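You operate a simulated robot arm through the tools that you are given. There is no shell and no other tool.

You run a simulated robot arm. Do the job below in one go: nothing can be reset, and whatever is moved stays where it is left.

Task
Brush the dust off the red book while the vacuum runs.
Fine: dial as the suction card says before brushing, back to Off after; put the soft brush back; the book stays in its tray. Set down upright: soft brush. What is to be rubbed or washed off counts as gone when no trace of it is left.

The check looks at the end state, three seconds after you hand in, the way a careful person would. Anything else that was tipped, shoved, dropped, spilled or broken makes it a failure.

Robot
A 6-joint arm with a two-finger parallel gripper, fixed in place. Base frame: the origin is at the foot of the arm, x ahead of it, y to its left, z up. Readings come in m, rad, newtons and seconds.
With the tool pointing down near the work surface it reaches from about 0.1 to 0.8 m from the base axis. Its first joint turns from -2.007 to 2.007 rad. Payload 4.2 kg.
Tool frame: the origin (TCP) lies between the finger pads and is the grasp point; the fingertips stand 0.023 m ahead of it; z points along the fingers, y is the line along which they close. The gripper opens to 0.094 m. The fingers are 0.038 m wide and 0.01 m thick; the gripper's body (0.054 by 0.096 m) begins 0.039 m behind the TCP.
Orientation is told as [roll, pitch, yaw] about the base's x, y, z axes, in that order, counted from this pose: with the fingers straight down and closing along the base's y, the tool's x points along the base's -x, its y along +y and its z along -z.

Tools
- The arm moves only by the tool step_arm. Its argument "plan" is a list of rows, each a list of 7 numbers: the shift along the base's x, y, z in units of 20 mm (1.0 is 20 mm), then the turn, a rotation vector about the base's x, y, z in units of 8 degrees (1.0 is 8 degrees), then the opening, from 0 (shut) to 1 (fully open). In form: [[x, y, z, rx, ry, rz, hand], ...]. A call has 1 to 20 rows; each row shifts and turns the commanded pose from where the row before left it. A call with a number of a shift or a turn outside -1 to 1 is refused whole. Each row takes 0.2 s and may step no farther than 0.05 m and 0.15 rad from the row before; otherwise, or with a gripper value out of range, the whole call is refused. A pose out of reach is approached as far as the arm can. The call stops where the force on the tool passes 40 N (or 10 N more than at its start, if that is more) or the arm is blocked; 0.2 s more then pass. The fingers move at their own pace (about 0.108 m/s each) and stop on an object; they squeeze with about 43 N. The grip force told is the motor's: it shows also when the fingers shut on nothing. Time passes only in rows, and 0.2 s behind the last, so rows that do not move let the fingers close. It gives the time, the measured TCP pose, the force on the tool (base axes), the opening and the grip force at its end, in the units of the frame above (readings bear some noise), with the torque about the TCP (base axes, N m) and any sound that the robot's microphone picked up.
- Cameras (640 x 400 px; columns grow to the right, rows downward): "scene" is fixed at [0.2217, 0.4992, 1.5929]; the picture's right is [-0.79, -0.62, 0.00], its down [-0.42, 0.54, -0.73] and it looks along [0.45, -0.57, -0.68] (base axes); focal length 346 px, centre (320, 200). "wrist" rides on the gripper at [0.086, 0.016, -0.074] in the tool frame; the picture's right is [-0.18, 0.98, 0.00], its down [-0.58, -0.11, -0.81] and it looks along [-0.79, -0.15, 0.59] (tool axes); focal length 243 px, centre (320, 200). There is no depth. A picture from a camera that has moved, and an enlarged one, comes with that camera's place and axes in the base frame and with its lens.
- snapshot(camera): a new picture of that camera. No time passes.
- lift_body(by): slides the trunk up (or, below 0, down) by that many m; the arm rides with it, the base frame stays. It gives what a move gives, with no picture.
- inspect(camera, box): a new picture of the part [left, top, right, bottom] of that camera's present view, enlarged. No time passes.
- hand_in(): hands the job in; it is judged then, once.

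Nothing tells you positions but the pictures and the camera data. Unless the task says otherwise, let go and move clear before handing in.

The tools are called after ">>>" by a JSON object that holds its "api" and its "payload". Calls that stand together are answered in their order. step_arm: Moves the arm, as the interface text tells. Its arguments: {"type":"object","properties":{"plan":{"type":"array"}},"required":["plan"]} The other tools are called the same way: lift_body (by) slides the trunk up or down; snapshot (camera) takes a picture; inspect (camera, box) takes an enlarged picture of a part of a camera's view; hand_in () hands the job in.

At the start:

```text
t: 0.0
position: [0.5012, -0.0321, 1.2899]
ee_rot: [0.001, 0.001, 0.0]
wrist_force: [0.4, 0.3, -1.1]
torque: [0.0, -0.01, 0.02]
finger_gap: 0.094
finger_force: 0.1
trunk travel left (down, up): [-0.925, 0.065]
```

scene: 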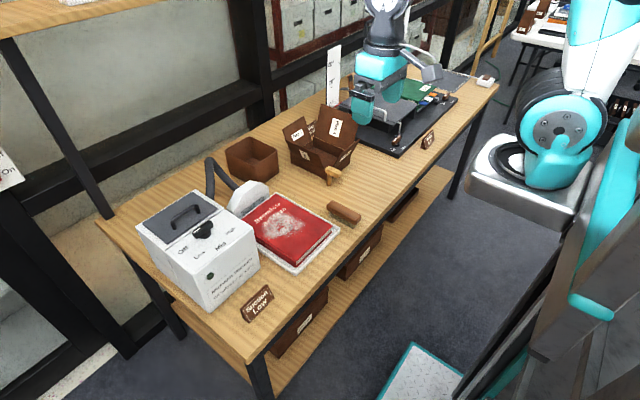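
wrist: 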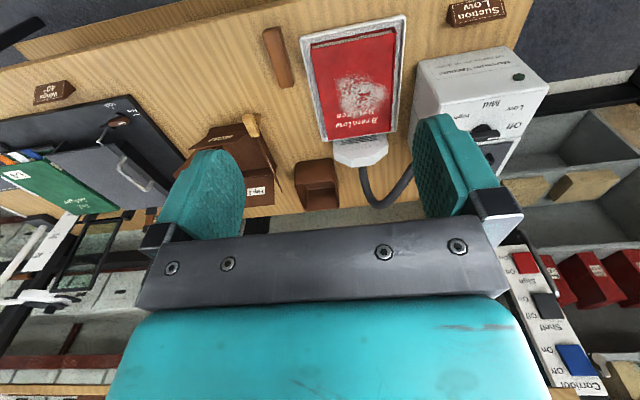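

I see a bench with a museum vacuum (dial Off/Low/Mid/High), a red book in a tray, some brushes, and a card that seems to say "Suction Low". I'll look closer before moving.

>>> {"api": "inspect", "payload": {"camera": "scene", "box": [120, 170, 280, 330]}}

>>> {"api": "inspect", "payload": {"camera": "scene", "box": [220, 90, 380, 280]}}

>>> {"api": "inspect", "payload": {"camera": "wrist", "box": [220, 0, 560, 220]}}

>>> {"api": "inspect", "payload": {"camera": "wrist", "box": [150, 20, 350, 220]}}

```text
2.50 times, centred on (200, 250) of scene
camera zoom: at [0.2217, 0.4992, 1.5929], right [-0.79, -0.62, 0.0], down [-0.42, 0.54, -0.73], along [0.45, -0.57, -0.68], focal length 864 px, centre (620, 75)
```

zoom: 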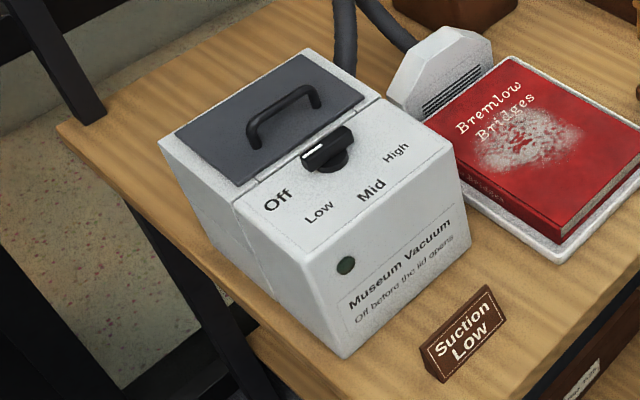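

```text
2.11 times, centred on (300, 185) of scene
camera zoom: at [0.2217, 0.4992, 1.5929], right [-0.79, -0.62, 0.0], down [-0.42, 0.54, -0.73], along [0.45, -0.57, -0.68], focal length 727 px, centre (362, 232)
```

zoom: 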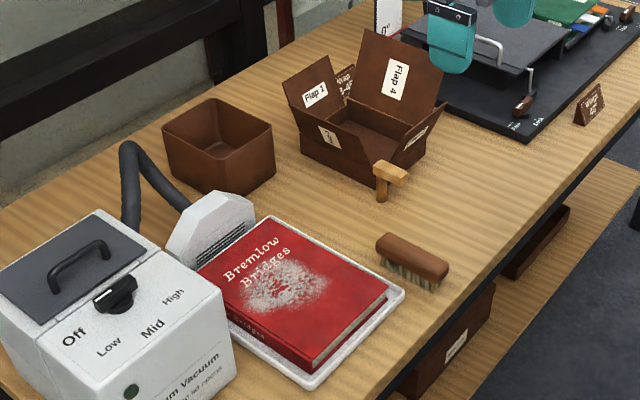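

```text
1.82 times, centred on (390, 110) of wrist
camera zoom: at [0.4149, -0.0154, 1.3659], right [0.18, 0.98, 0.0], down [0.58, -0.11, 0.81], along [0.79, -0.15, -0.59], focal length 441 px, centre (193, 364)
```

zoom: 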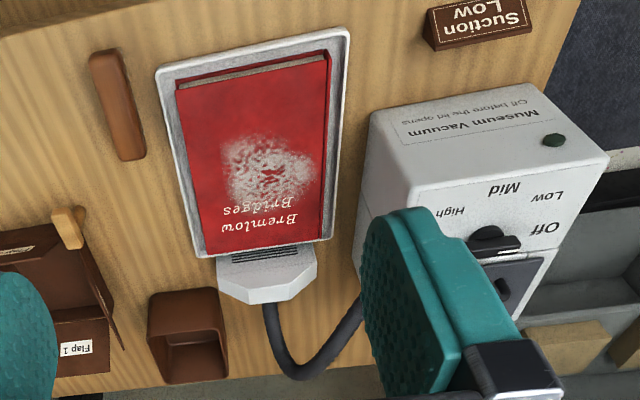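

```text
2.00 times, centred on (250, 120) of wrist
camera zoom: at [0.4149, -0.0154, 1.3659], right [0.18, 0.98, 0.0], down [0.58, -0.11, 0.81], along [0.79, -0.15, -0.59], focal length 485 px, centre (460, 360)
```

zoom: 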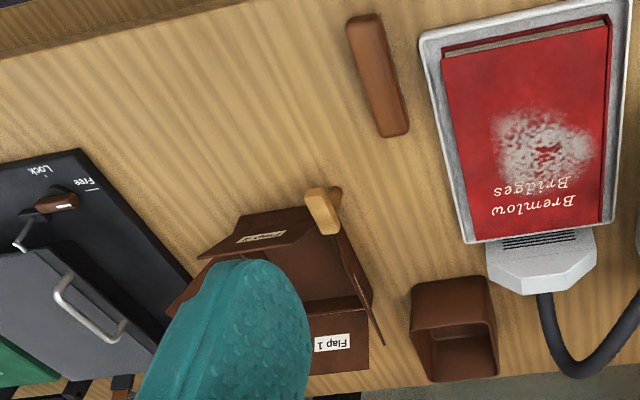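

The card reads "Suction Low", and the dial points to Off at about (0.77, 0.24, 0.99). The bristle brush lies near (0.63, -0.15, 0.81), and the book near (0.74, 0, 0.8). I'll lower the trunk a little and look again from closer.

>>> {"api": "lift_body", "payload": {"by": -0.15}}

>>> {"api": "snapshot", "payload": {"camera": "scene"}}

>>> {"api": "snapshot", "payload": {"camera": "wrist"}}

```text
t: 1.8
position: [0.5015, -0.0311, 1.1399]
ee_rot: [0.0, 0.001, 0.001]
wrist_force: [0.7, -0.9, 0.4]
torque: [0.01, 0.03, -0.03]
finger_gap: 0.0939
finger_force: 0.0
trunk travel left (down, up): [-0.775, 0.215]
```

```text
taken
```

scene: 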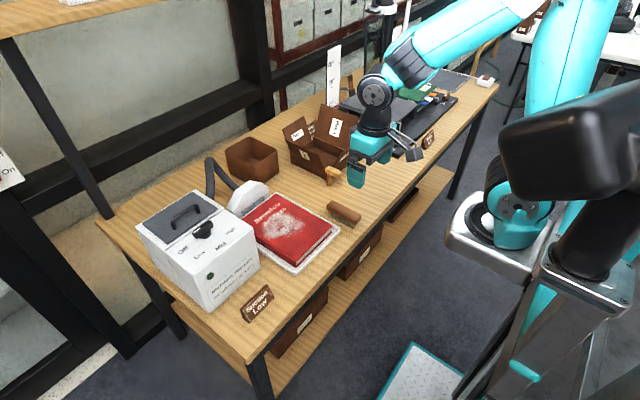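

```text
taken
camera wrist: at [0.4149, -0.0154, 1.2159], right [0.18, 0.98, 0.0], down [0.58, -0.11, 0.81], along [0.79, -0.15, -0.59], focal length 243 px, centre (320, 200)
```

wrist: 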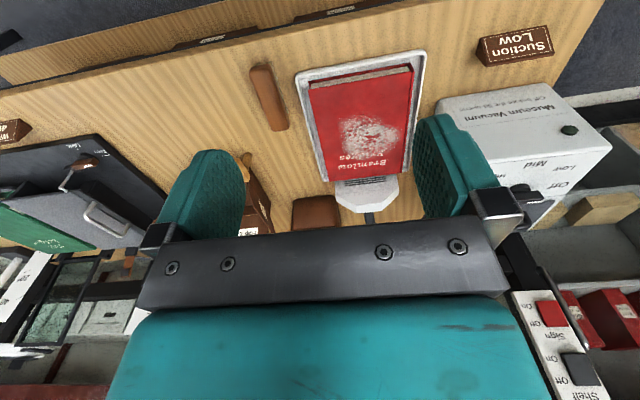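

Next I'll move the hand to a spot over the vacuum, staying high, to see the dial clearly.

>>> {"api": "step_arm", "payload": {"plan": [[0, 0, 1, 0, 0, 0, 1], [0, 0, 1, 0, 0, 0, 1], [0, 0, 1, 0, 0, 0, 1], [0.78, 1, 0, 0, 0, 0, 1], [0.78, 1, 0, 0, 0, 0, 1], [0.78, 1, 0, 0, 0, 0, 1], [0.78, 1, 0, 0, 0, 0, 1], [0.78, 1, 0, 0, 0, 0, 1], [0.78, 1, 0, 0, 0, 0, 1], [0.78, 1, 0, 0, 0, 0, 1], [0.78, 1, 0, 0, 0, 0, 1], [0.78, 1, 0, 0, 0, 0, 1], [0.78, 1, 0, 0, 0, 0, 1], [0.78, 1, 0, 0, 0, 0, 1], [0.78, 1, 0, 0, 0, 0, 1], [0.78, 1, 0, 0, 0, 0, 1], [0.78, 1, 0, 0, 0, 0, 1]]}}

>>> {"api": "snapshot", "payload": {"camera": "wrist"}}

>>> {"api": "snapshot", "payload": {"camera": "scene"}}

```text
t: 5.3
position: [0.7198, 0.2484, 1.2008]
ee_rot: [0.001, 0.0, 0.001]
wrist_force: [-0.2, -0.6, 0.3]
torque: [0.03, -0.03, 0.05]
finger_gap: 0.0941
finger_force: 0.1
trunk travel left (down, up): [-0.775, 0.215]
```

```text
taken
camera wrist: at [0.633, 0.2638, 1.2763], right [0.18, 0.98, 0.0], down [0.58, -0.11, 0.81], along [0.79, -0.15, -0.59], focal length 243 px, centre (320, 200)
```

wrist: 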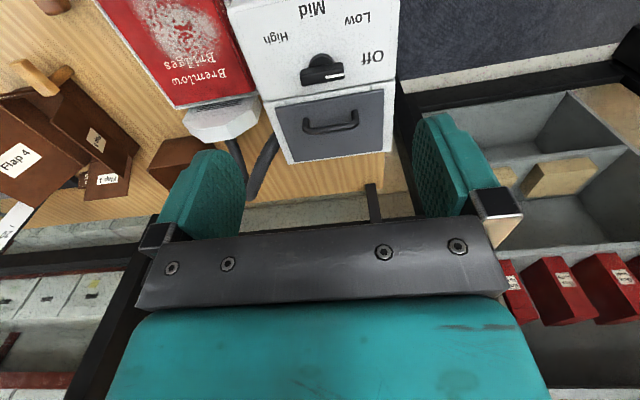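

```text
taken
```

scene: 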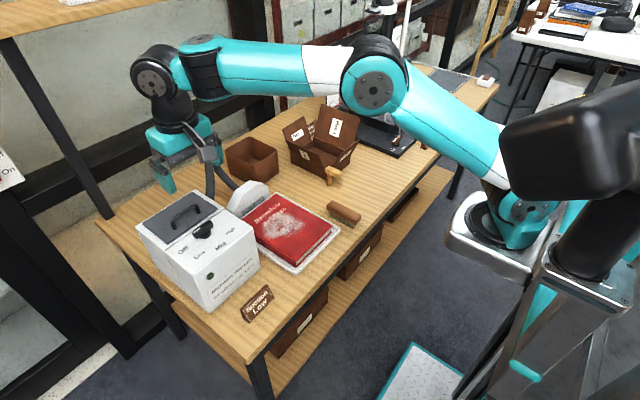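

The dial is now in view near pixel (322, 70). I'll enlarge it.

>>> {"api": "inspect", "payload": {"camera": "wrist", "box": [220, 0, 420, 170]}}

>>> {"api": "inspect", "payload": {"camera": "scene", "box": [165, 185, 255, 275]}}

```text
2.35 times, centred on (320, 85) of wrist
camera zoom: at [0.633, 0.2638, 1.2763], right [0.18, 0.98, 0.0], down [0.58, -0.11, 0.81], along [0.79, -0.15, -0.59], focal length 571 px, centre (320, 471)
```

zoom: 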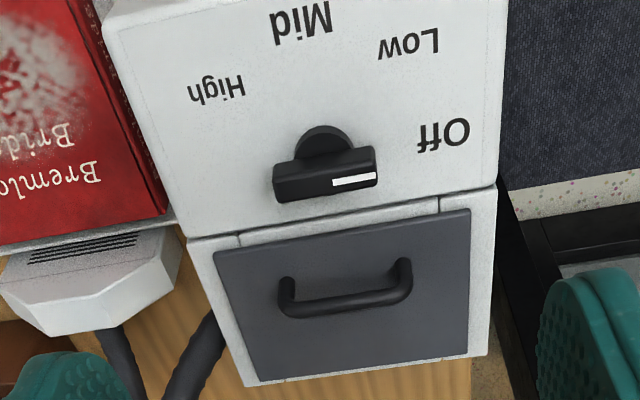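

```text
4.44 times, centred on (210, 230) of scene
camera zoom: at [0.2217, 0.4992, 1.5929], right [-0.79, -0.62, 0.0], down [-0.42, 0.54, -0.73], along [0.45, -0.57, -0.68], focal length 1536 px, centre (809, 67)
```

zoom: 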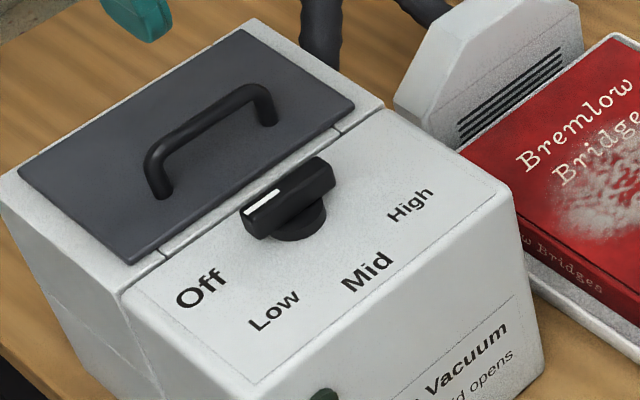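

The dial bar lies along y at about (0.766, 0.241, 1.00), on a top surface near z 0.976. Off is toward +y, and Low is about +45° around z from it. I'll turn the hand by -90° above the dial so the fingers close across the bar.

>>> {"api": "step_arm", "payload": {"plan": [[0.19, -0.03, 0, 0, 0, -0.9375, 0.5], [0.19, -0.03, 0, 0, 0, -0.9375, 0.5], [0.19, -0.03, 0, 0, 0, -0.9375, 0.5], [0.19, -0.03, 0, 0, 0, -0.9375, 0.5], [0.19, -0.03, 0, 0, 0, -0.9375, 0.5], [0.19, -0.03, 0, 0, 0, -0.9375, 0.5], [0.19, -0.03, 0, 0, 0, -0.9375, 0.5], [0.19, -0.03, 0, 0, 0, -0.9375, 0.5], [0.19, -0.03, 0, 0, 0, -0.9375, 0.5], [0.19, -0.03, 0, 0, 0, -0.9375, 0.5], [0.19, -0.03, 0, 0, 0, -0.9375, 0.5], [0.19, -0.03, 0, 0, 0, -0.9375, 0.5]]}}

>>> {"api": "snapshot", "payload": {"camera": "wrist"}}

>>> {"api": "snapshot", "payload": {"camera": "scene"}}

```text
t: 8.0
position: [0.7644, 0.2405, 1.2003]
ee_rot: [0.0, 0.0, -1.575]
wrist_force: [-1.1, 0.3, 0.0]
torque: [0.03, -0.01, 0.0]
finger_gap: 0.047
finger_force: 0.0
trunk travel left (down, up): [-0.775, 0.215]
```

```text
taken
camera wrist: at [0.7809, 0.3269, 1.2756], right [0.98, -0.19, 0.0], down [-0.11, -0.58, 0.81], along [-0.15, -0.79, -0.59], focal length 243 px, centre (320, 200)
```

wrist: 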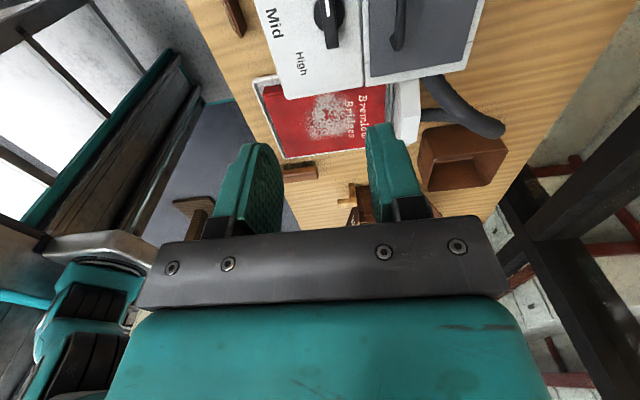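

```text
taken
```

scene: 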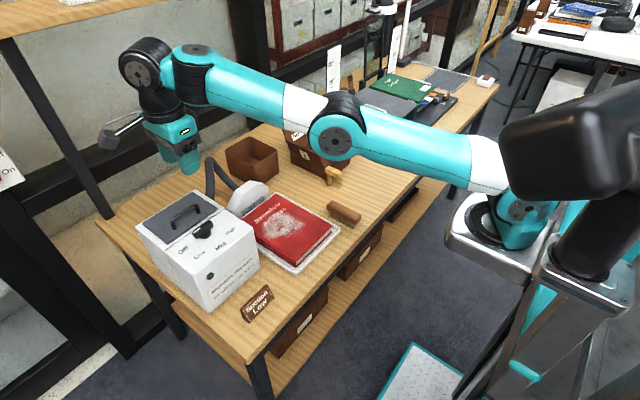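

The hand is turned and sits above the dial. I'll come down to just above it and check the alignment.

>>> {"api": "step_arm", "payload": {"plan": [[0.12, 0, -1, 0, 0, 0, 0.5], [0, 0, -1, 0, 0, 0, 0.5], [0, 0, -1, 0, 0, 0, 0.5], [0, 0, -1, 0, 0, 0, 0.5], [0, 0, -1, 0, 0, 0, 0.5], [0, 0, -1, 0, 0, 0, 0.5], [0, 0, -1, 0, 0, 0, 0.5], [0, 0, -0.75, 0, 0, 0, 0.5]]}}

>>> {"api": "snapshot", "payload": {"camera": "wrist"}}

>>> {"api": "inspect", "payload": {"camera": "scene", "box": [120, 110, 280, 270]}}

```text
t: 9.8
position: [0.7677, 0.2409, 1.0459]
ee_rot: [-0.002, 0.0, -1.57]
wrist_force: [0.3, 0.6, -1.1]
torque: [0.03, -0.01, 0.0]
finger_gap: 0.0469
finger_force: 0.0
trunk travel left (down, up): [-0.775, 0.215]
```

```text
taken
camera wrist: at [0.7834, 0.3276, 1.1205], right [0.98, -0.18, 0.0], down [-0.11, -0.58, 0.81], along [-0.15, -0.79, -0.59], focal length 243 px, centre (320, 200)
```

wrist: 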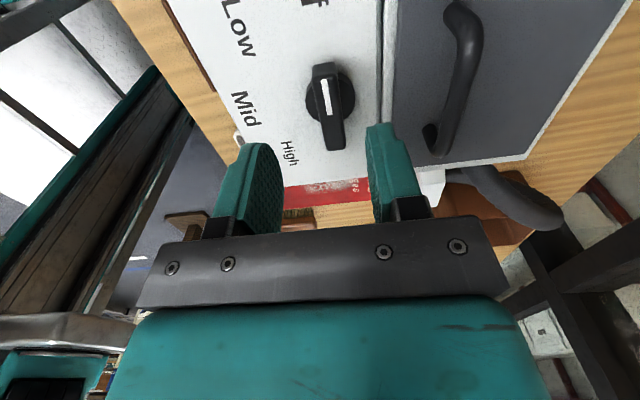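

```text
2.50 times, centred on (200, 190) of scene
camera zoom: at [0.2217, 0.4992, 1.5929], right [-0.79, -0.62, 0.0], down [-0.42, 0.54, -0.73], along [0.45, -0.57, -0.68], focal length 864 px, centre (620, 225)
```

zoom: 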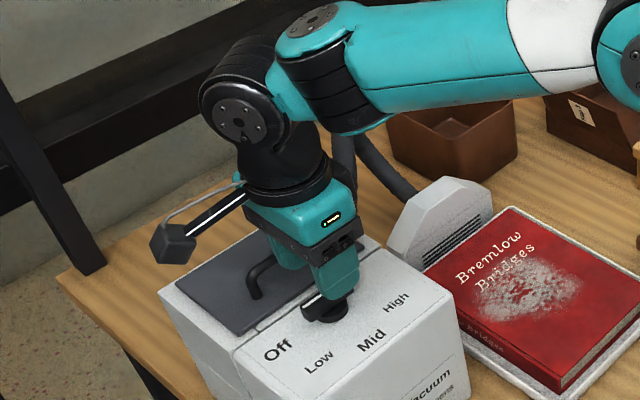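

The dial sits a few mm farther out than I had it, near x 0.772, and its top is close to z 0.99. I'll shift to match and come down around the bar with the fingers still open.

>>> {"api": "step_arm", "payload": {"plan": [[0.19, -0.03, 0, 0, 0, 0, 0.5], [0, 0, -0.8, 0, 0, 0, 0.5], [0, 0, -0.8, 0, 0, 0, 0.5], [0, 0, -0.5, 0, 0, 0, 0.5]]}}

>>> {"api": "inspect", "payload": {"camera": "wrist", "box": [200, 0, 460, 220]}}

>>> {"api": "inspect", "payload": {"camera": "scene", "box": [150, 170, 250, 270]}}

```text
t: 10.8
position: [0.7714, 0.2401, 1.0043]
ee_rot: [-0.001, 0.0, -1.572]
wrist_force: [1.0, -0.2, -0.2]
torque: [0.0, -0.02, 0.0]
finger_gap: 0.0471
finger_force: 0.0
trunk travel left (down, up): [-0.775, 0.215]
```

```text
1.82 times, centred on (330, 110) of wrist
camera zoom: at [0.7875, 0.3269, 1.0787], right [0.98, -0.18, 0.0], down [-0.11, -0.58, 0.81], along [-0.15, -0.79, -0.59], focal length 441 px, centre (302, 364)
```

zoom: 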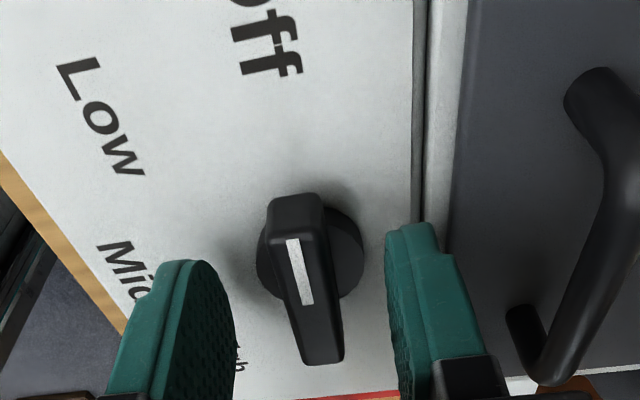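

```text
4.00 times, centred on (200, 220) of scene
camera zoom: at [0.2217, 0.4992, 1.5929], right [-0.79, -0.62, 0.0], down [-0.42, 0.54, -0.73], along [0.45, -0.57, -0.68], focal length 1382 px, centre (800, 120)
```

zoom: 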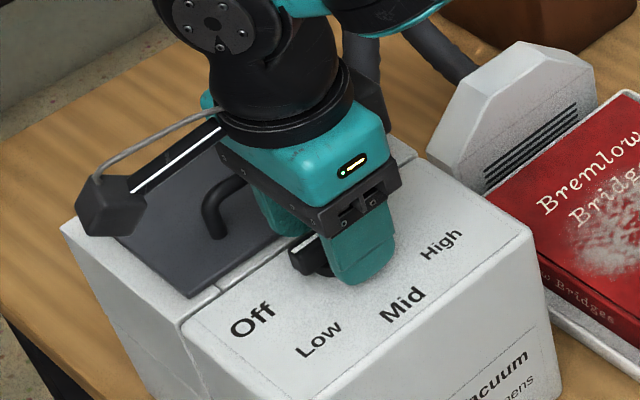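

The bar is between the fingers. I'll centre by about 2 mm, go 4 mm lower and close.

>>> {"api": "step_arm", "payload": {"plan": [[0.08, 0.05, -0.2, 0, 0, 0, 0.5], [0, 0, 0, 0, 0, 0, 0.3], [0, 0, 0, 0, 0, 0, 0.0], [0, 0, 0, 0, 0, 0, 0.0], [0, 0, 0, 0, 0, 0, 0.0]]}}

>>> {"api": "inspect", "payload": {"camera": "wrist", "box": [200, 0, 460, 220]}}

```text
t: 11.9
position: [0.7737, 0.2407, 0.9986]
ee_rot: [0.0, -0.001, -1.57]
wrist_force: [9.9, 1.3, -6.2]
torque: [0.44, -0.48, -0.02]
finger_gap: 0.0312
finger_force: 45.2
trunk travel left (down, up): [-0.775, 0.215]
```

```text
1.82 times, centred on (330, 110) of wrist
camera zoom: at [0.7899, 0.3277, 1.0741], right [0.98, -0.18, 0.0], down [-0.11, -0.58, 0.81], along [-0.15, -0.79, -0.59], focal length 441 px, centre (302, 364)
```

zoom: 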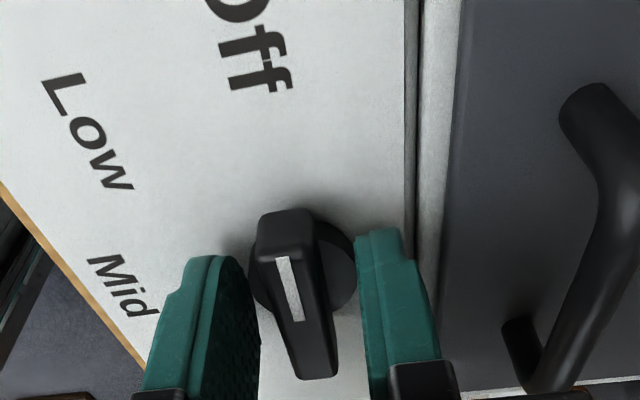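

The gap of 31 mm shows I gripped the round base rather than the bar. I'll open, rise about 10 mm and grip the bar itself.

>>> {"api": "step_arm", "payload": {"plan": [[0, 0, 0, 0, 0, 0, 0.5], [0, 0, 0, 0, 0, 0, 0.5], [0.05, 0, 0.5, 0, 0, 0, 0.5], [0, 0, 0, 0, 0, 0, 0.3], [0, 0, 0, 0, 0, 0, 0.0], [0, 0, 0, 0, 0, 0, 0.0], [0, 0, 0, 0, 0, 0, 0.0]]}}

>>> {"api": "inspect", "payload": {"camera": "wrist", "box": [200, 0, 460, 220]}}

```text
t: 13.6
position: [0.7743, 0.2419, 1.0093]
ee_rot: [0.0, 0.0, -1.572]
wrist_force: [1.2, -0.2, 3.5]
torque: [-0.09, 0.05, 0.0]
finger_gap: 0.0139
finger_force: 45.0
trunk travel left (down, up): [-0.775, 0.215]
```

```text
1.82 times, centred on (330, 110) of wrist
camera zoom: at [0.7899, 0.3278, 1.085], right [0.98, -0.18, 0.0], down [-0.11, -0.58, 0.81], along [-0.15, -0.79, -0.59], focal length 441 px, centre (302, 364)
```

zoom: 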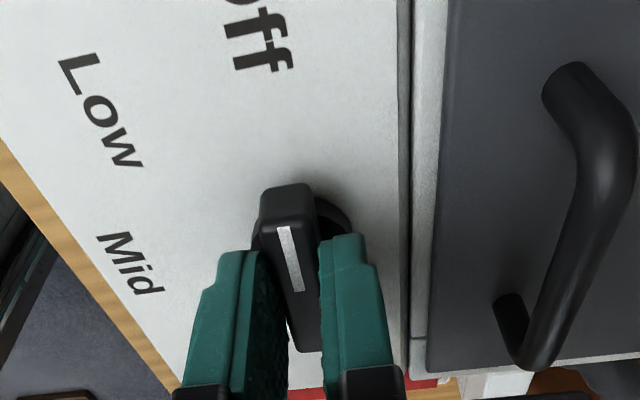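

I now have the bar, with a 14 mm gap. With the refined dial centre the labels sit at 0°, 45°, 90° and 135°, so I'll turn +45° to Low.

>>> {"api": "step_arm", "payload": {"plan": [[0, 0, 0, 0, 0, 0.703, 0], [0, 0, 0, 0, 0, 0.703, 0], [0, 0, 0, 0, 0, 0.703, 0], [0, 0, 0, 0, 0, 0.703, 0], [0, 0, 0, 0, 0, 0.703, 0], [0, 0, 0, 0, 0, 0.703, 0], [0, 0, 0, 0, 0, 0.703, 0], [0, 0, 0, 0, 0, 0.703, 0], [0, 0, 0, 0, 0, 0, 0]]}}

>>> {"api": "inspect", "payload": {"camera": "wrist", "box": [200, 0, 460, 220]}}

>>> {"api": "inspect", "payload": {"camera": "scene", "box": [150, 190, 270, 320]}}

```text
t: 15.6
position: [0.773, 0.242, 1.0102]
ee_rot: [-0.002, -0.001, -0.783]
wrist_force: [-20.0, -8.8, 1.8]
torque: [-0.7, -0.16, 0.01]
finger_gap: 0.0139
finger_force: 45.6
trunk travel left (down, up): [-0.775, 0.215]
```

```text
1.82 times, centred on (330, 110) of wrist
camera zoom: at [0.7232, 0.3136, 1.085], right [0.82, 0.57, 0.0], down [0.34, -0.49, 0.81], along [0.45, -0.67, -0.59], focal length 441 px, centre (302, 364)
```

zoom: 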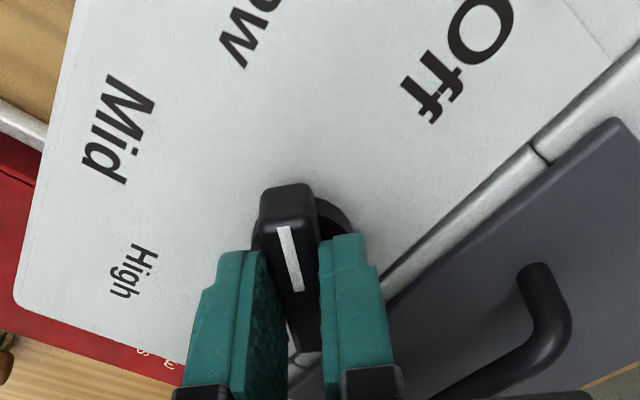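

```text
3.08 times, centred on (210, 255) of scene
camera zoom: at [0.2217, 0.4992, 1.5929], right [-0.79, -0.62, 0.0], down [-0.42, 0.54, -0.73], along [0.45, -0.57, -0.68], focal length 1063 px, centre (658, 31)
```

zoom: 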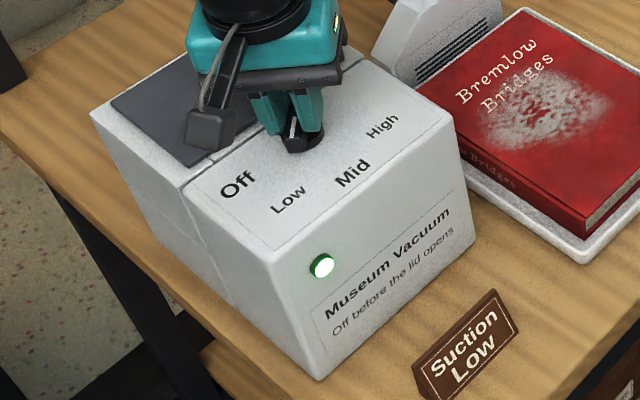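

The lamp is lit and the dial points to Low. I'll open, rise and check that it stays there.

>>> {"api": "step_arm", "payload": {"plan": [[0, 0, 0, 0, 0, 0, 0.5], [0, 0, 0, 0, 0, 0, 0.5], [0, 0, 1, 0, 0, 0, 0.5], [0, 0, 1, 0, 0, 0, 0.5], [0, 0, 1, 0, 0, 0, 0.5], [0, 0, 1, 0, 0, 0, 0.5], [0, 0, 1, 0, 0, 0, 0.5], [0, 0, 1, 0, 0, 0, 0.5]]}}

>>> {"api": "inspect", "payload": {"camera": "wrist", "box": [200, 0, 460, 220]}}

>>> {"api": "inspect", "payload": {"camera": "scene", "box": [150, 190, 270, 320]}}

```text
t: 17.4
position: [0.7741, 0.2429, 1.1299]
ee_rot: [0.0, 0.0, -0.783]
wrist_force: [0.4, -0.2, 0.0]
torque: [-0.01, 0.0, -0.04]
finger_gap: 0.0469
finger_force: 0.1
trunk travel left (down, up): [-0.775, 0.215]
```

```text
1.82 times, centred on (330, 110) of wrist
camera zoom: at [0.7245, 0.3149, 1.2052], right [0.83, 0.56, 0.0], down [0.33, -0.49, 0.81], along [0.45, -0.67, -0.59], focal length 441 px, centre (302, 364)
```

zoom: 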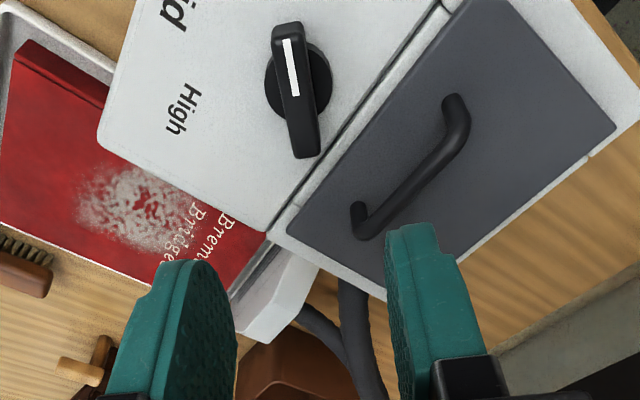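

```text
3.08 times, centred on (210, 255) of scene
camera zoom: at [0.2217, 0.4992, 1.5929], right [-0.79, -0.62, 0.0], down [-0.42, 0.54, -0.73], along [0.45, -0.57, -0.68], focal length 1063 px, centre (658, 31)
```

zoom: 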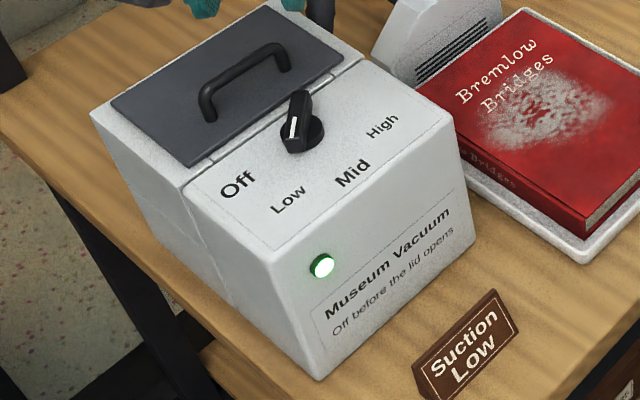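

The vacuum is running at Low. The brush lies roughly along x near (0.64, -0.146), so I'll go above it with the hand back at yaw 0 and look.

>>> {"api": "step_arm", "payload": {"plan": [[-0.495, -1, 0, 0, 0, 0.296, 0.6], [-0.495, -1, 0, 0, 0, 0.296, 0.6], [-0.495, -1, 0, 0, 0, 0.296, 0.6], [-0.495, -1, 0, 0, 0, 0.296, 0.6], [-0.495, -1, 0, 0, 0, 0.296, 0.6], [-0.495, -1, 0, 0, 0, 0.296, 0.6], [-0.495, -1, 0, 0, 0, 0.296, 0.6], [-0.495, -1, 0, 0, 0, 0.296, 0.6], [-0.495, -1, 0, 0, 0, 0.296, 0.6], [-0.495, -1, 0, 0, 0, 0.296, 0.6], [-0.495, -1, 0, 0, 0, 0.296, 0.6], [-0.495, -1, 0, 0, 0, 0.296, 0.6], [-0.495, -1, 0, 0, 0, 0.296, 0.6], [-0.495, -1, 0, 0, 0, 0.296, 0.6], [-0.495, -1, 0, 0, 0, 0.296, 0.6], [-0.495, -1, -0.8, 0, 0, 0.296, 0.6], [-0.495, -1, -0.8, 0, 0, 0.296, 0.6], [-0.495, -1, -0.8, 0, 0, 0.296, 0.6], [-0.495, -1, -0.8, 0, 0, 0.296, 0.6], [0, 0, -0.8, 0, 0, 0, 0.6]]}}

>>> {"api": "snapshot", "payload": {"camera": "wrist"}}

>>> {"api": "snapshot", "payload": {"camera": "scene"}}

>>> {"api": "inspect", "payload": {"camera": "wrist", "box": [220, 0, 560, 200]}}

```text
t: 21.6
position: [0.5869, -0.1378, 1.0506]
ee_rot: [-0.001, 0.0, 0.0]
wrist_force: [-0.2, -0.3, 0.8]
torque: [-0.01, 0.01, 0.02]
finger_gap: 0.0564
finger_force: 0.0
trunk travel left (down, up): [-0.775, 0.215]
```

```text
taken
camera wrist: at [0.5002, -0.1226, 1.1251], right [0.18, 0.98, 0.0], down [0.58, -0.11, 0.81], along [0.79, -0.15, -0.59], focal length 243 px, centre (320, 200)
```

wrist: 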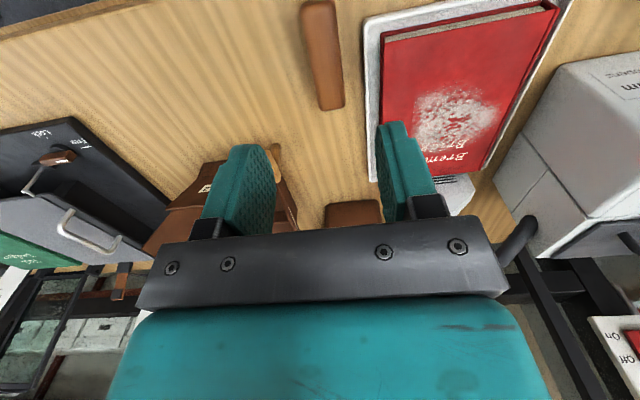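

```text
taken
```

scene: 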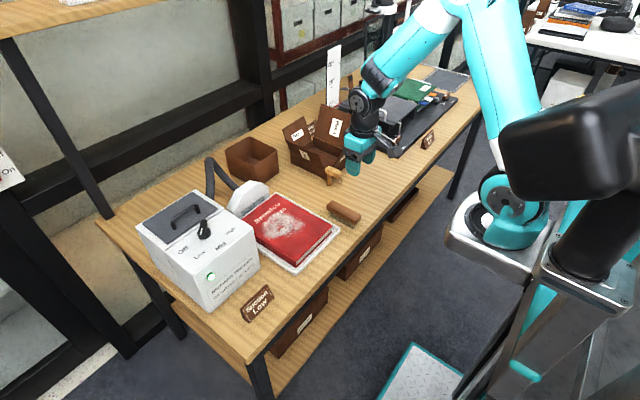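

```text
1.88 times, centred on (390, 100) of wrist
camera zoom: at [0.5002, -0.1226, 1.1251], right [0.18, 0.98, 0.0], down [0.58, -0.11, 0.81], along [0.79, -0.15, -0.59], focal length 457 px, centre (188, 388)
```

zoom: 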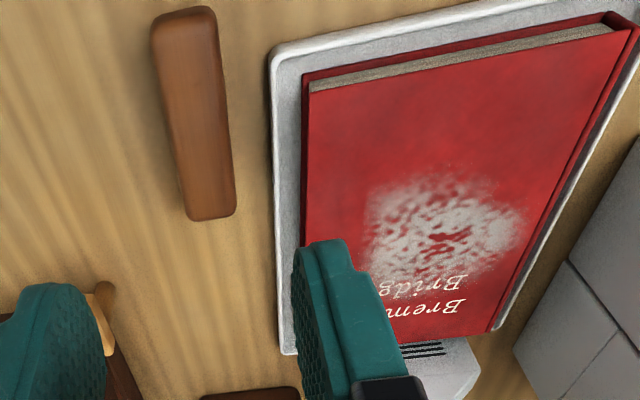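

The brush body is centred near (0.63, -0.142) with its top around z 0.82. I'll go closer above it to pin it down.

>>> {"api": "step_arm", "payload": {"plan": [[0.75, -0.07, -1, 0, 0, 0, 0.7], [0.75, -0.07, -1, 0, 0, 0, 0.7], [0.75, -0.07, -1, 0, 0, 0, 0.7], [0, 0, -1, 0, 0, 0, 0.7], [0, 0, -1, 0, 0, 0, 0.7], [0, 0, -1, 0, 0, 0, 0.7]]}}

>>> {"api": "snapshot", "payload": {"camera": "wrist"}}

>>> {"api": "inspect", "payload": {"camera": "scene", "box": [310, 130, 410, 240]}}

```text
t: 22.9
position: [0.632, -0.1427, 0.9295]
ee_rot: [0.0, -0.001, -0.002]
wrist_force: [0.9, -0.3, 0.0]
torque: [-0.01, -0.04, 0.03]
finger_gap: 0.0661
finger_force: 0.0
trunk travel left (down, up): [-0.775, 0.215]
```

```text
taken
camera wrist: at [0.5443, -0.1263, 1.005], right [0.18, 0.98, 0.0], down [0.58, -0.11, 0.81], along [0.79, -0.15, -0.59], focal length 243 px, centre (320, 200)
```

wrist: 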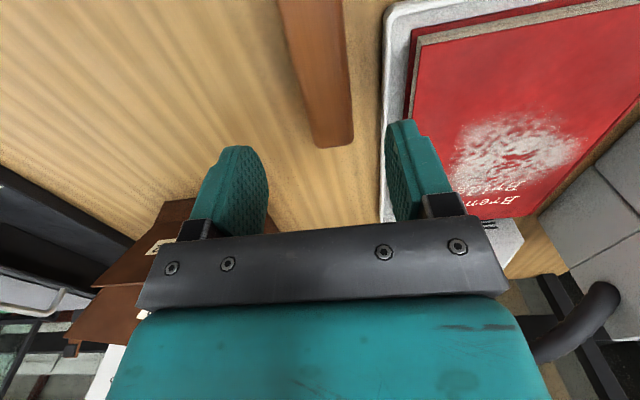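

```text
3.64 times, centred on (360, 185) of scene
camera zoom: at [0.2217, 0.4992, 1.5929], right [-0.79, -0.62, 0.0], down [-0.42, 0.54, -0.73], along [0.45, -0.57, -0.68], focal length 1256 px, centre (174, 254)
```

zoom: 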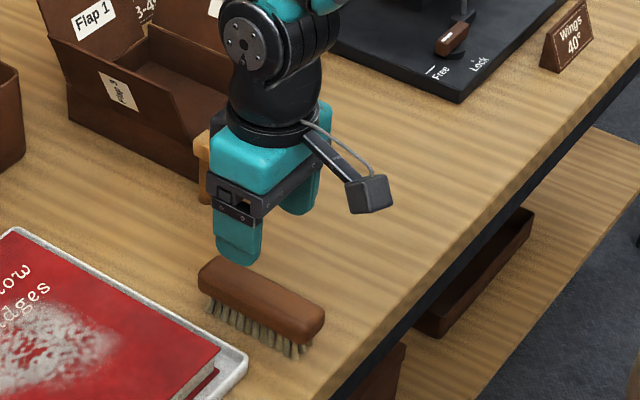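

The wood top is at about z 0.847, centred near (0.631, -0.1405), and aligned with x. I'll come down around it, pausing before I close.

>>> {"api": "step_arm", "payload": {"plan": [[0, 0.1, -0.9, 0, 0, 0, 0.7], [0, 0, -0.9, 0, 0, 0, 0.7], [0, 0, -0.9, 0, 0, 0, 0.7], [0, 0, -0.9, 0, 0, 0, 0.7], [0, 0, -0.7, 0, 0, 0, 0.7]]}}

>>> {"api": "snapshot", "payload": {"camera": "wrist"}}

>>> {"api": "inspect", "payload": {"camera": "scene", "box": [310, 150, 390, 240]}}

```text
t: 24.1
position: [0.6321, -0.14, 0.845]
ee_rot: [0.0, -0.002, 0.0]
wrist_force: [0.1, 0.3, 0.9]
torque: [-0.04, 0.02, 0.01]
finger_gap: 0.0659
finger_force: 0.0
trunk travel left (down, up): [-0.775, 0.215]
```

```text
taken
camera wrist: at [0.5449, -0.1244, 0.9189], right [0.18, 0.98, 0.0], down [0.58, -0.11, 0.81], along [0.79, -0.15, -0.59], focal length 243 px, centre (320, 200)
```

wrist: 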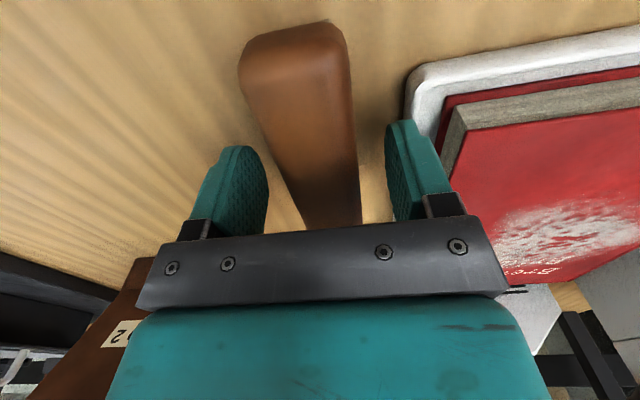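

```text
4.44 times, centred on (350, 195) of scene
camera zoom: at [0.2217, 0.4992, 1.5929], right [-0.79, -0.62, 0.0], down [-0.42, 0.54, -0.73], along [0.45, -0.57, -0.68], focal length 1536 px, centre (187, 222)
```

zoom: 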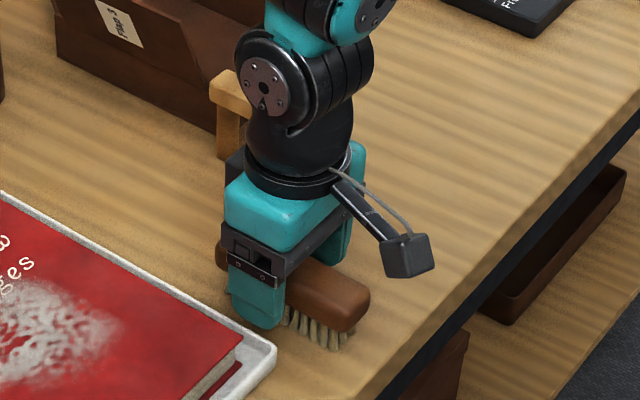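

The fingers straddle the wood and the alignment is good. I'll go down 5 mm and grip.

>>> {"api": "step_arm", "payload": {"plan": [[-0.15, 0, -0.25, 0, 0, 0, 0.7], [0, 0, 0, 0, 0, 0, 0.4], [0, 0, 0, 0, 0, 0, 0.0], [0, 0, 0, 0, 0, 0, 0.0], [0, 0, 0, 0, 0, 0, 0.0]]}}

>>> {"api": "snapshot", "payload": {"camera": "wrist"}}

>>> {"api": "inspect", "payload": {"camera": "scene", "box": [310, 150, 390, 240]}}

```text
t: 25.4
position: [0.6289, -0.1412, 0.8399]
ee_rot: [-0.001, 0.0, -0.001]
wrist_force: [0.1, 0.7, 0.5]
torque: [-0.02, 0.01, 0.0]
finger_gap: 0.0354
finger_force: 43.1
trunk travel left (down, up): [-0.775, 0.215]
```

```text
taken
camera wrist: at [0.5415, -0.1246, 0.9139], right [0.18, 0.98, 0.0], down [0.58, -0.11, 0.81], along [0.79, -0.15, -0.59], focal length 243 px, centre (320, 200)
```

wrist: 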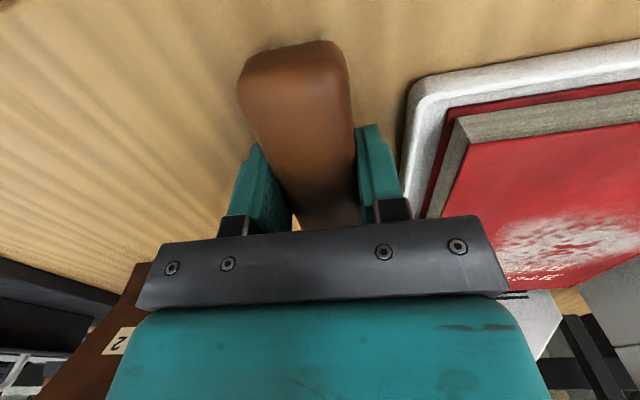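

```text
4.44 times, centred on (350, 195) of scene
camera zoom: at [0.2217, 0.4992, 1.5929], right [-0.79, -0.62, 0.0], down [-0.42, 0.54, -0.73], along [0.45, -0.57, -0.68], focal length 1536 px, centre (187, 222)
```

zoom: 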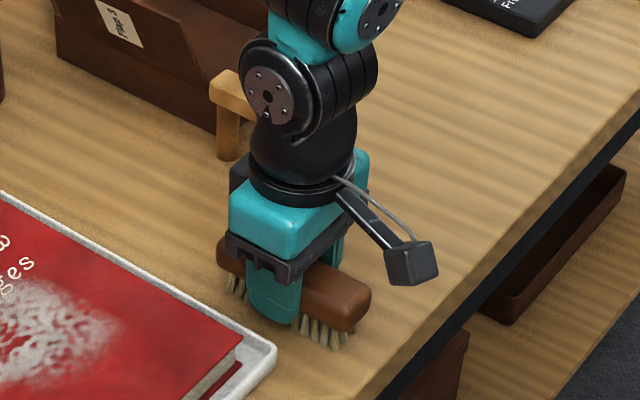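

I have the brush, gripped at (0.629, -0.141, 0.840), which is also where it goes back. I'll lift it and carry it over the dust at about (0.73, 0.02) on the book.

>>> {"api": "step_arm", "payload": {"plan": [[0, 0, 1, 0, 0, 0, 0], [0, 0, 1, 0, 0, 0, 0], [0, 0, 1, 0, 0, 0, 0], [0, 0, 1, 0, 0, 0, 0], [0, 0, 1, 0, 0, 0, 0], [0, 0, 1, 0, 0, 0, 0], [0, 0, 1, 0, 0, 0, 0], [0, 0, 0, 0, 0, 0, 0]]}}

>>> {"api": "snapshot", "payload": {"camera": "wrist"}}

>>> {"api": "snapshot", "payload": {"camera": "scene"}}

>>> {"api": "inspect", "payload": {"camera": "wrist", "box": [340, 0, 640, 200]}}

```text
t: 27.1
position: [0.6271, -0.1411, 0.9788]
ee_rot: [0.0, 0.0, 0.0]
wrist_force: [-0.3, -0.4, 0.0]
torque: [0.01, 0.01, -0.01]
finger_gap: 0.0
finger_force: 42.8
trunk travel left (down, up): [-0.775, 0.215]
```

```text
taken
camera wrist: at [0.5412, -0.1247, 1.0536], right [0.18, 0.98, 0.0], down [0.58, -0.11, 0.81], along [0.79, -0.15, -0.59], focal length 243 px, centre (320, 200)
```

wrist: 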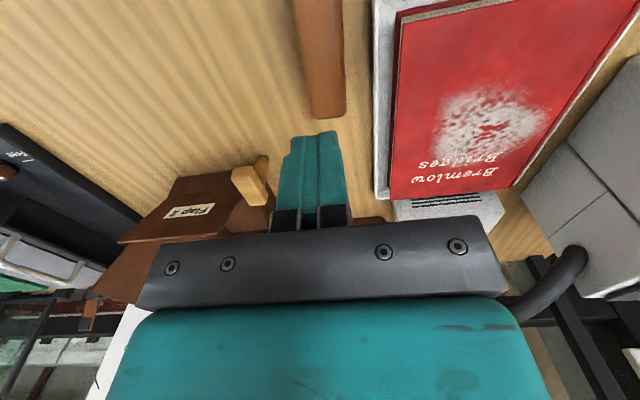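

```text
taken
```

scene: 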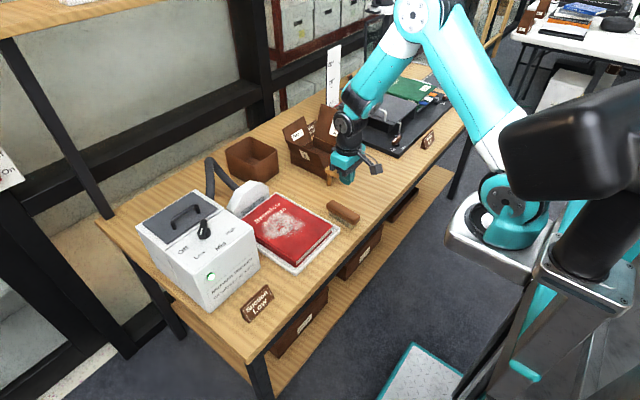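

```text
2.00 times, centred on (490, 100) of wrist
camera zoom: at [0.5412, -0.1247, 1.0536], right [0.18, 0.98, 0.0], down [0.58, -0.11, 0.81], along [0.79, -0.15, -0.59], focal length 485 px, centre (-20, 400)
```

zoom: 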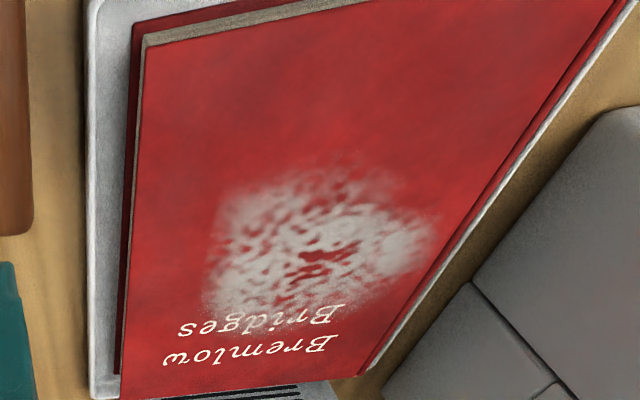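

The brush slipped out of the grip: the fingers are shut and it is still on the table. I'll check how it lies and its profile before gripping lower.

>>> {"api": "inspect", "payload": {"camera": "scene", "box": [315, 190, 375, 235]}}

>>> {"api": "inspect", "payload": {"camera": "wrist", "box": [260, 0, 380, 130]}}

```text
8.89 times, centred on (345, 212) of scene
camera zoom: at [0.2217, 0.4992, 1.5929], right [-0.79, -0.62, 0.0], down [-0.42, 0.54, -0.73], along [0.45, -0.57, -0.68], focal length 3071 px, centre (98, 89)
```

zoom: 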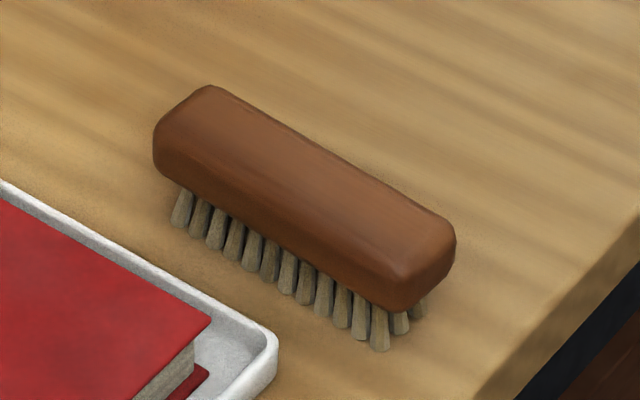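

```text
3.08 times, centred on (320, 65) of wrist
camera zoom: at [0.5412, -0.1247, 1.0536], right [0.18, 0.98, 0.0], down [0.58, -0.11, 0.81], along [0.79, -0.15, -0.59], focal length 746 px, centre (320, 615)
```

zoom: 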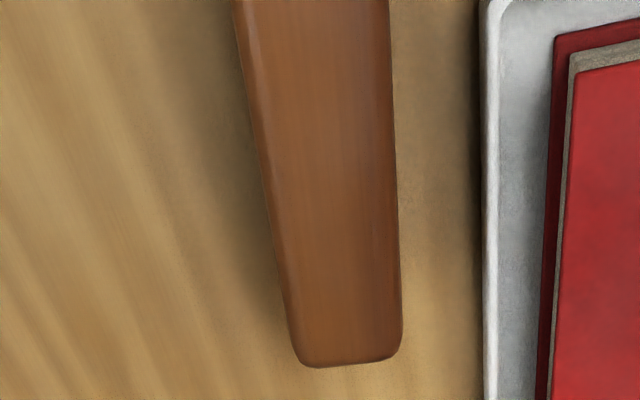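

The brush is still upright in its place. I probably only had the rounded top edge, so I'll re-open, go back down and check the height before gripping lower.

>>> {"api": "step_arm", "payload": {"plan": [[0, 0, 0, 0, 0, 0, 0.7], [0, 0, 0, 0, 0, 0, 0.7], [0.1, 0, -1, 0, 0, 0, 0.7], [0, 0, -1, 0, 0, 0, 0.7], [0, 0, -1, 0, 0, 0, 0.7], [0, 0, -1, 0, 0, 0, 0.7], [0, 0, -1, 0, 0, 0, 0.7], [0, 0, -1, 0, 0, 0, 0.7], [0, 0, -1, 0, 0, 0, 0.7], [0, 0, -0.15, 0, 0, 0, 0.7]]}}

>>> {"api": "snapshot", "payload": {"camera": "wrist"}}

>>> {"api": "inspect", "payload": {"camera": "scene", "box": [315, 180, 375, 235]}}

```text
t: 29.4
position: [0.6304, -0.1402, 0.838]
ee_rot: [-0.001, -0.001, 0.0]
wrist_force: [0.1, -0.4, 0.3]
torque: [0.05, 0.01, 0.01]
finger_gap: 0.0658
finger_force: 0.0
trunk travel left (down, up): [-0.775, 0.215]
```

```text
taken
camera wrist: at [0.5433, -0.1243, 0.9112], right [0.18, 0.98, 0.0], down [0.58, -0.11, 0.81], along [0.79, -0.15, -0.59], focal length 243 px, centre (320, 200)
```

wrist: 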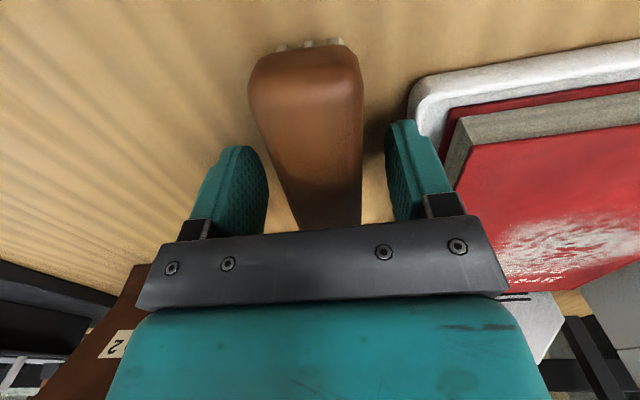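

```text
7.27 times, centred on (345, 208) of scene
camera zoom: at [0.2217, 0.4992, 1.5929], right [-0.79, -0.62, 0.0], down [-0.42, 0.54, -0.73], along [0.45, -0.57, -0.68], focal length 2513 px, centre (138, 146)
```

zoom: 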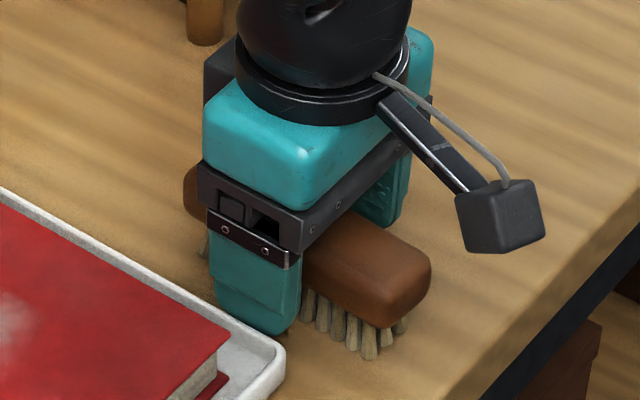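

The scene camera reads about 15 mm high against the fingertips, so the wood is lower than I took it to be. I'll descend further in small steps and watch the force.

>>> {"api": "step_arm", "payload": {"plan": [[0, -0.03, -0.2, 0, 0, 0, 0.7], [0, 0, -0.2, 0, 0, 0, 0.7], [0, 0, -0.2, 0, 0, 0, 0.7]]}}

>>> {"api": "inspect", "payload": {"camera": "scene", "box": [315, 180, 375, 235]}}

>>> {"api": "inspect", "payload": {"camera": "wrist", "box": [180, 20, 460, 230]}}

```text
t: 30.1
position: [0.6312, -0.1413, 0.8237]
ee_rot: [0.002, 0.001, -0.001]
wrist_force: [-0.3, 0.0, 0.9]
torque: [-0.01, -0.01, 0.0]
finger_gap: 0.0655
finger_force: 0.0
trunk travel left (down, up): [-0.775, 0.215]
```

```text
7.27 times, centred on (345, 208) of scene
camera zoom: at [0.2217, 0.4992, 1.5929], right [-0.79, -0.62, 0.0], down [-0.42, 0.54, -0.73], along [0.45, -0.57, -0.68], focal length 2513 px, centre (138, 146)
```

zoom: 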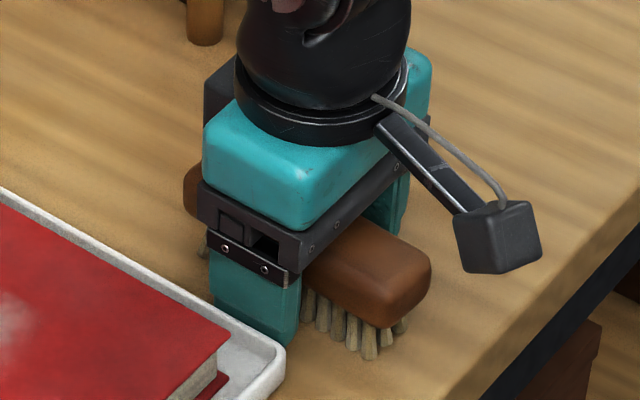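

```text
1.90 times, centred on (320, 125) of wrist
camera zoom: at [0.5436, -0.1251, 0.8993], right [0.18, 0.98, 0.0], down [0.58, -0.11, 0.81], along [0.79, -0.15, -0.59], focal length 462 px, centre (320, 343)
```

zoom: 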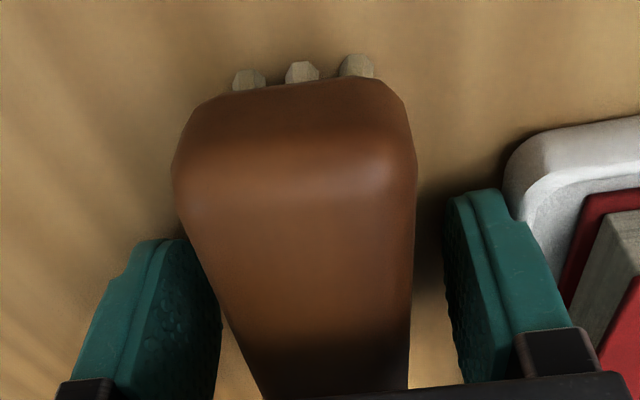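

No contact yet, and the tips are now well below the wood's mid-height. I'll grip and lift slowly by a few mm as a check.

>>> {"api": "step_arm", "payload": {"plan": [[0, 0, 0, 0, 0, 0, 0.4], [0, 0, 0, 0, 0, 0, 0.0], [0, 0, 0, 0, 0, 0, 0.0], [0, 0, 0, 0, 0, 0, 0.0], [0, 0, 0.25, 0, 0, 0, 0.0], [0, 0, 0.25, 0, 0, 0, 0.0], [0, 0, 0.25, 0, 0, 0, 0.0], [0, 0, 0.25, 0, 0, 0, 0.0]]}}

>>> {"api": "inspect", "payload": {"camera": "scene", "box": [315, 180, 375, 235]}}

>>> {"api": "inspect", "payload": {"camera": "wrist", "box": [180, 20, 460, 230]}}

```text
t: 31.9
position: [0.63, -0.14, 0.844]
ee_rot: [0.001, 0.0, 0.001]
wrist_force: [-0.3, -0.9, -0.3]
torque: [0.01, -0.01, 0.01]
finger_gap: 0.0352
finger_force: 42.9
trunk travel left (down, up): [-0.775, 0.215]
```

```text
7.27 times, centred on (345, 208) of scene
camera zoom: at [0.2217, 0.4992, 1.5929], right [-0.79, -0.62, 0.0], down [-0.42, 0.54, -0.73], along [0.45, -0.57, -0.68], focal length 2513 px, centre (138, 146)
```

zoom: 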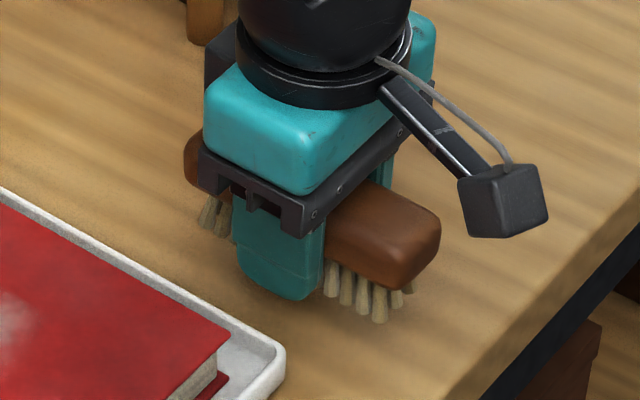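

```text
1.90 times, centred on (320, 125) of wrist
camera zoom: at [0.5434, -0.125, 0.919], right [0.18, 0.98, 0.0], down [0.58, -0.11, 0.81], along [0.79, -0.15, -0.59], focal length 462 px, centre (320, 343)
```

zoom: 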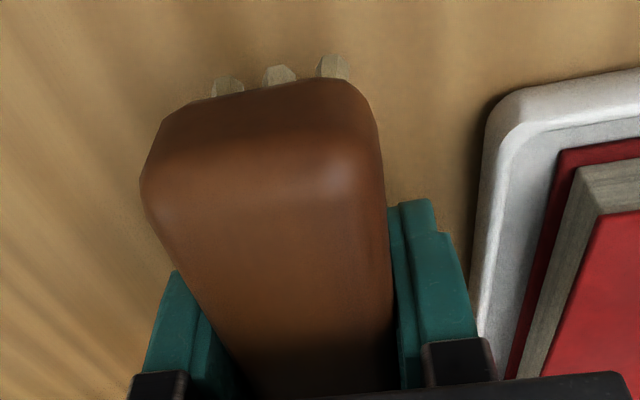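

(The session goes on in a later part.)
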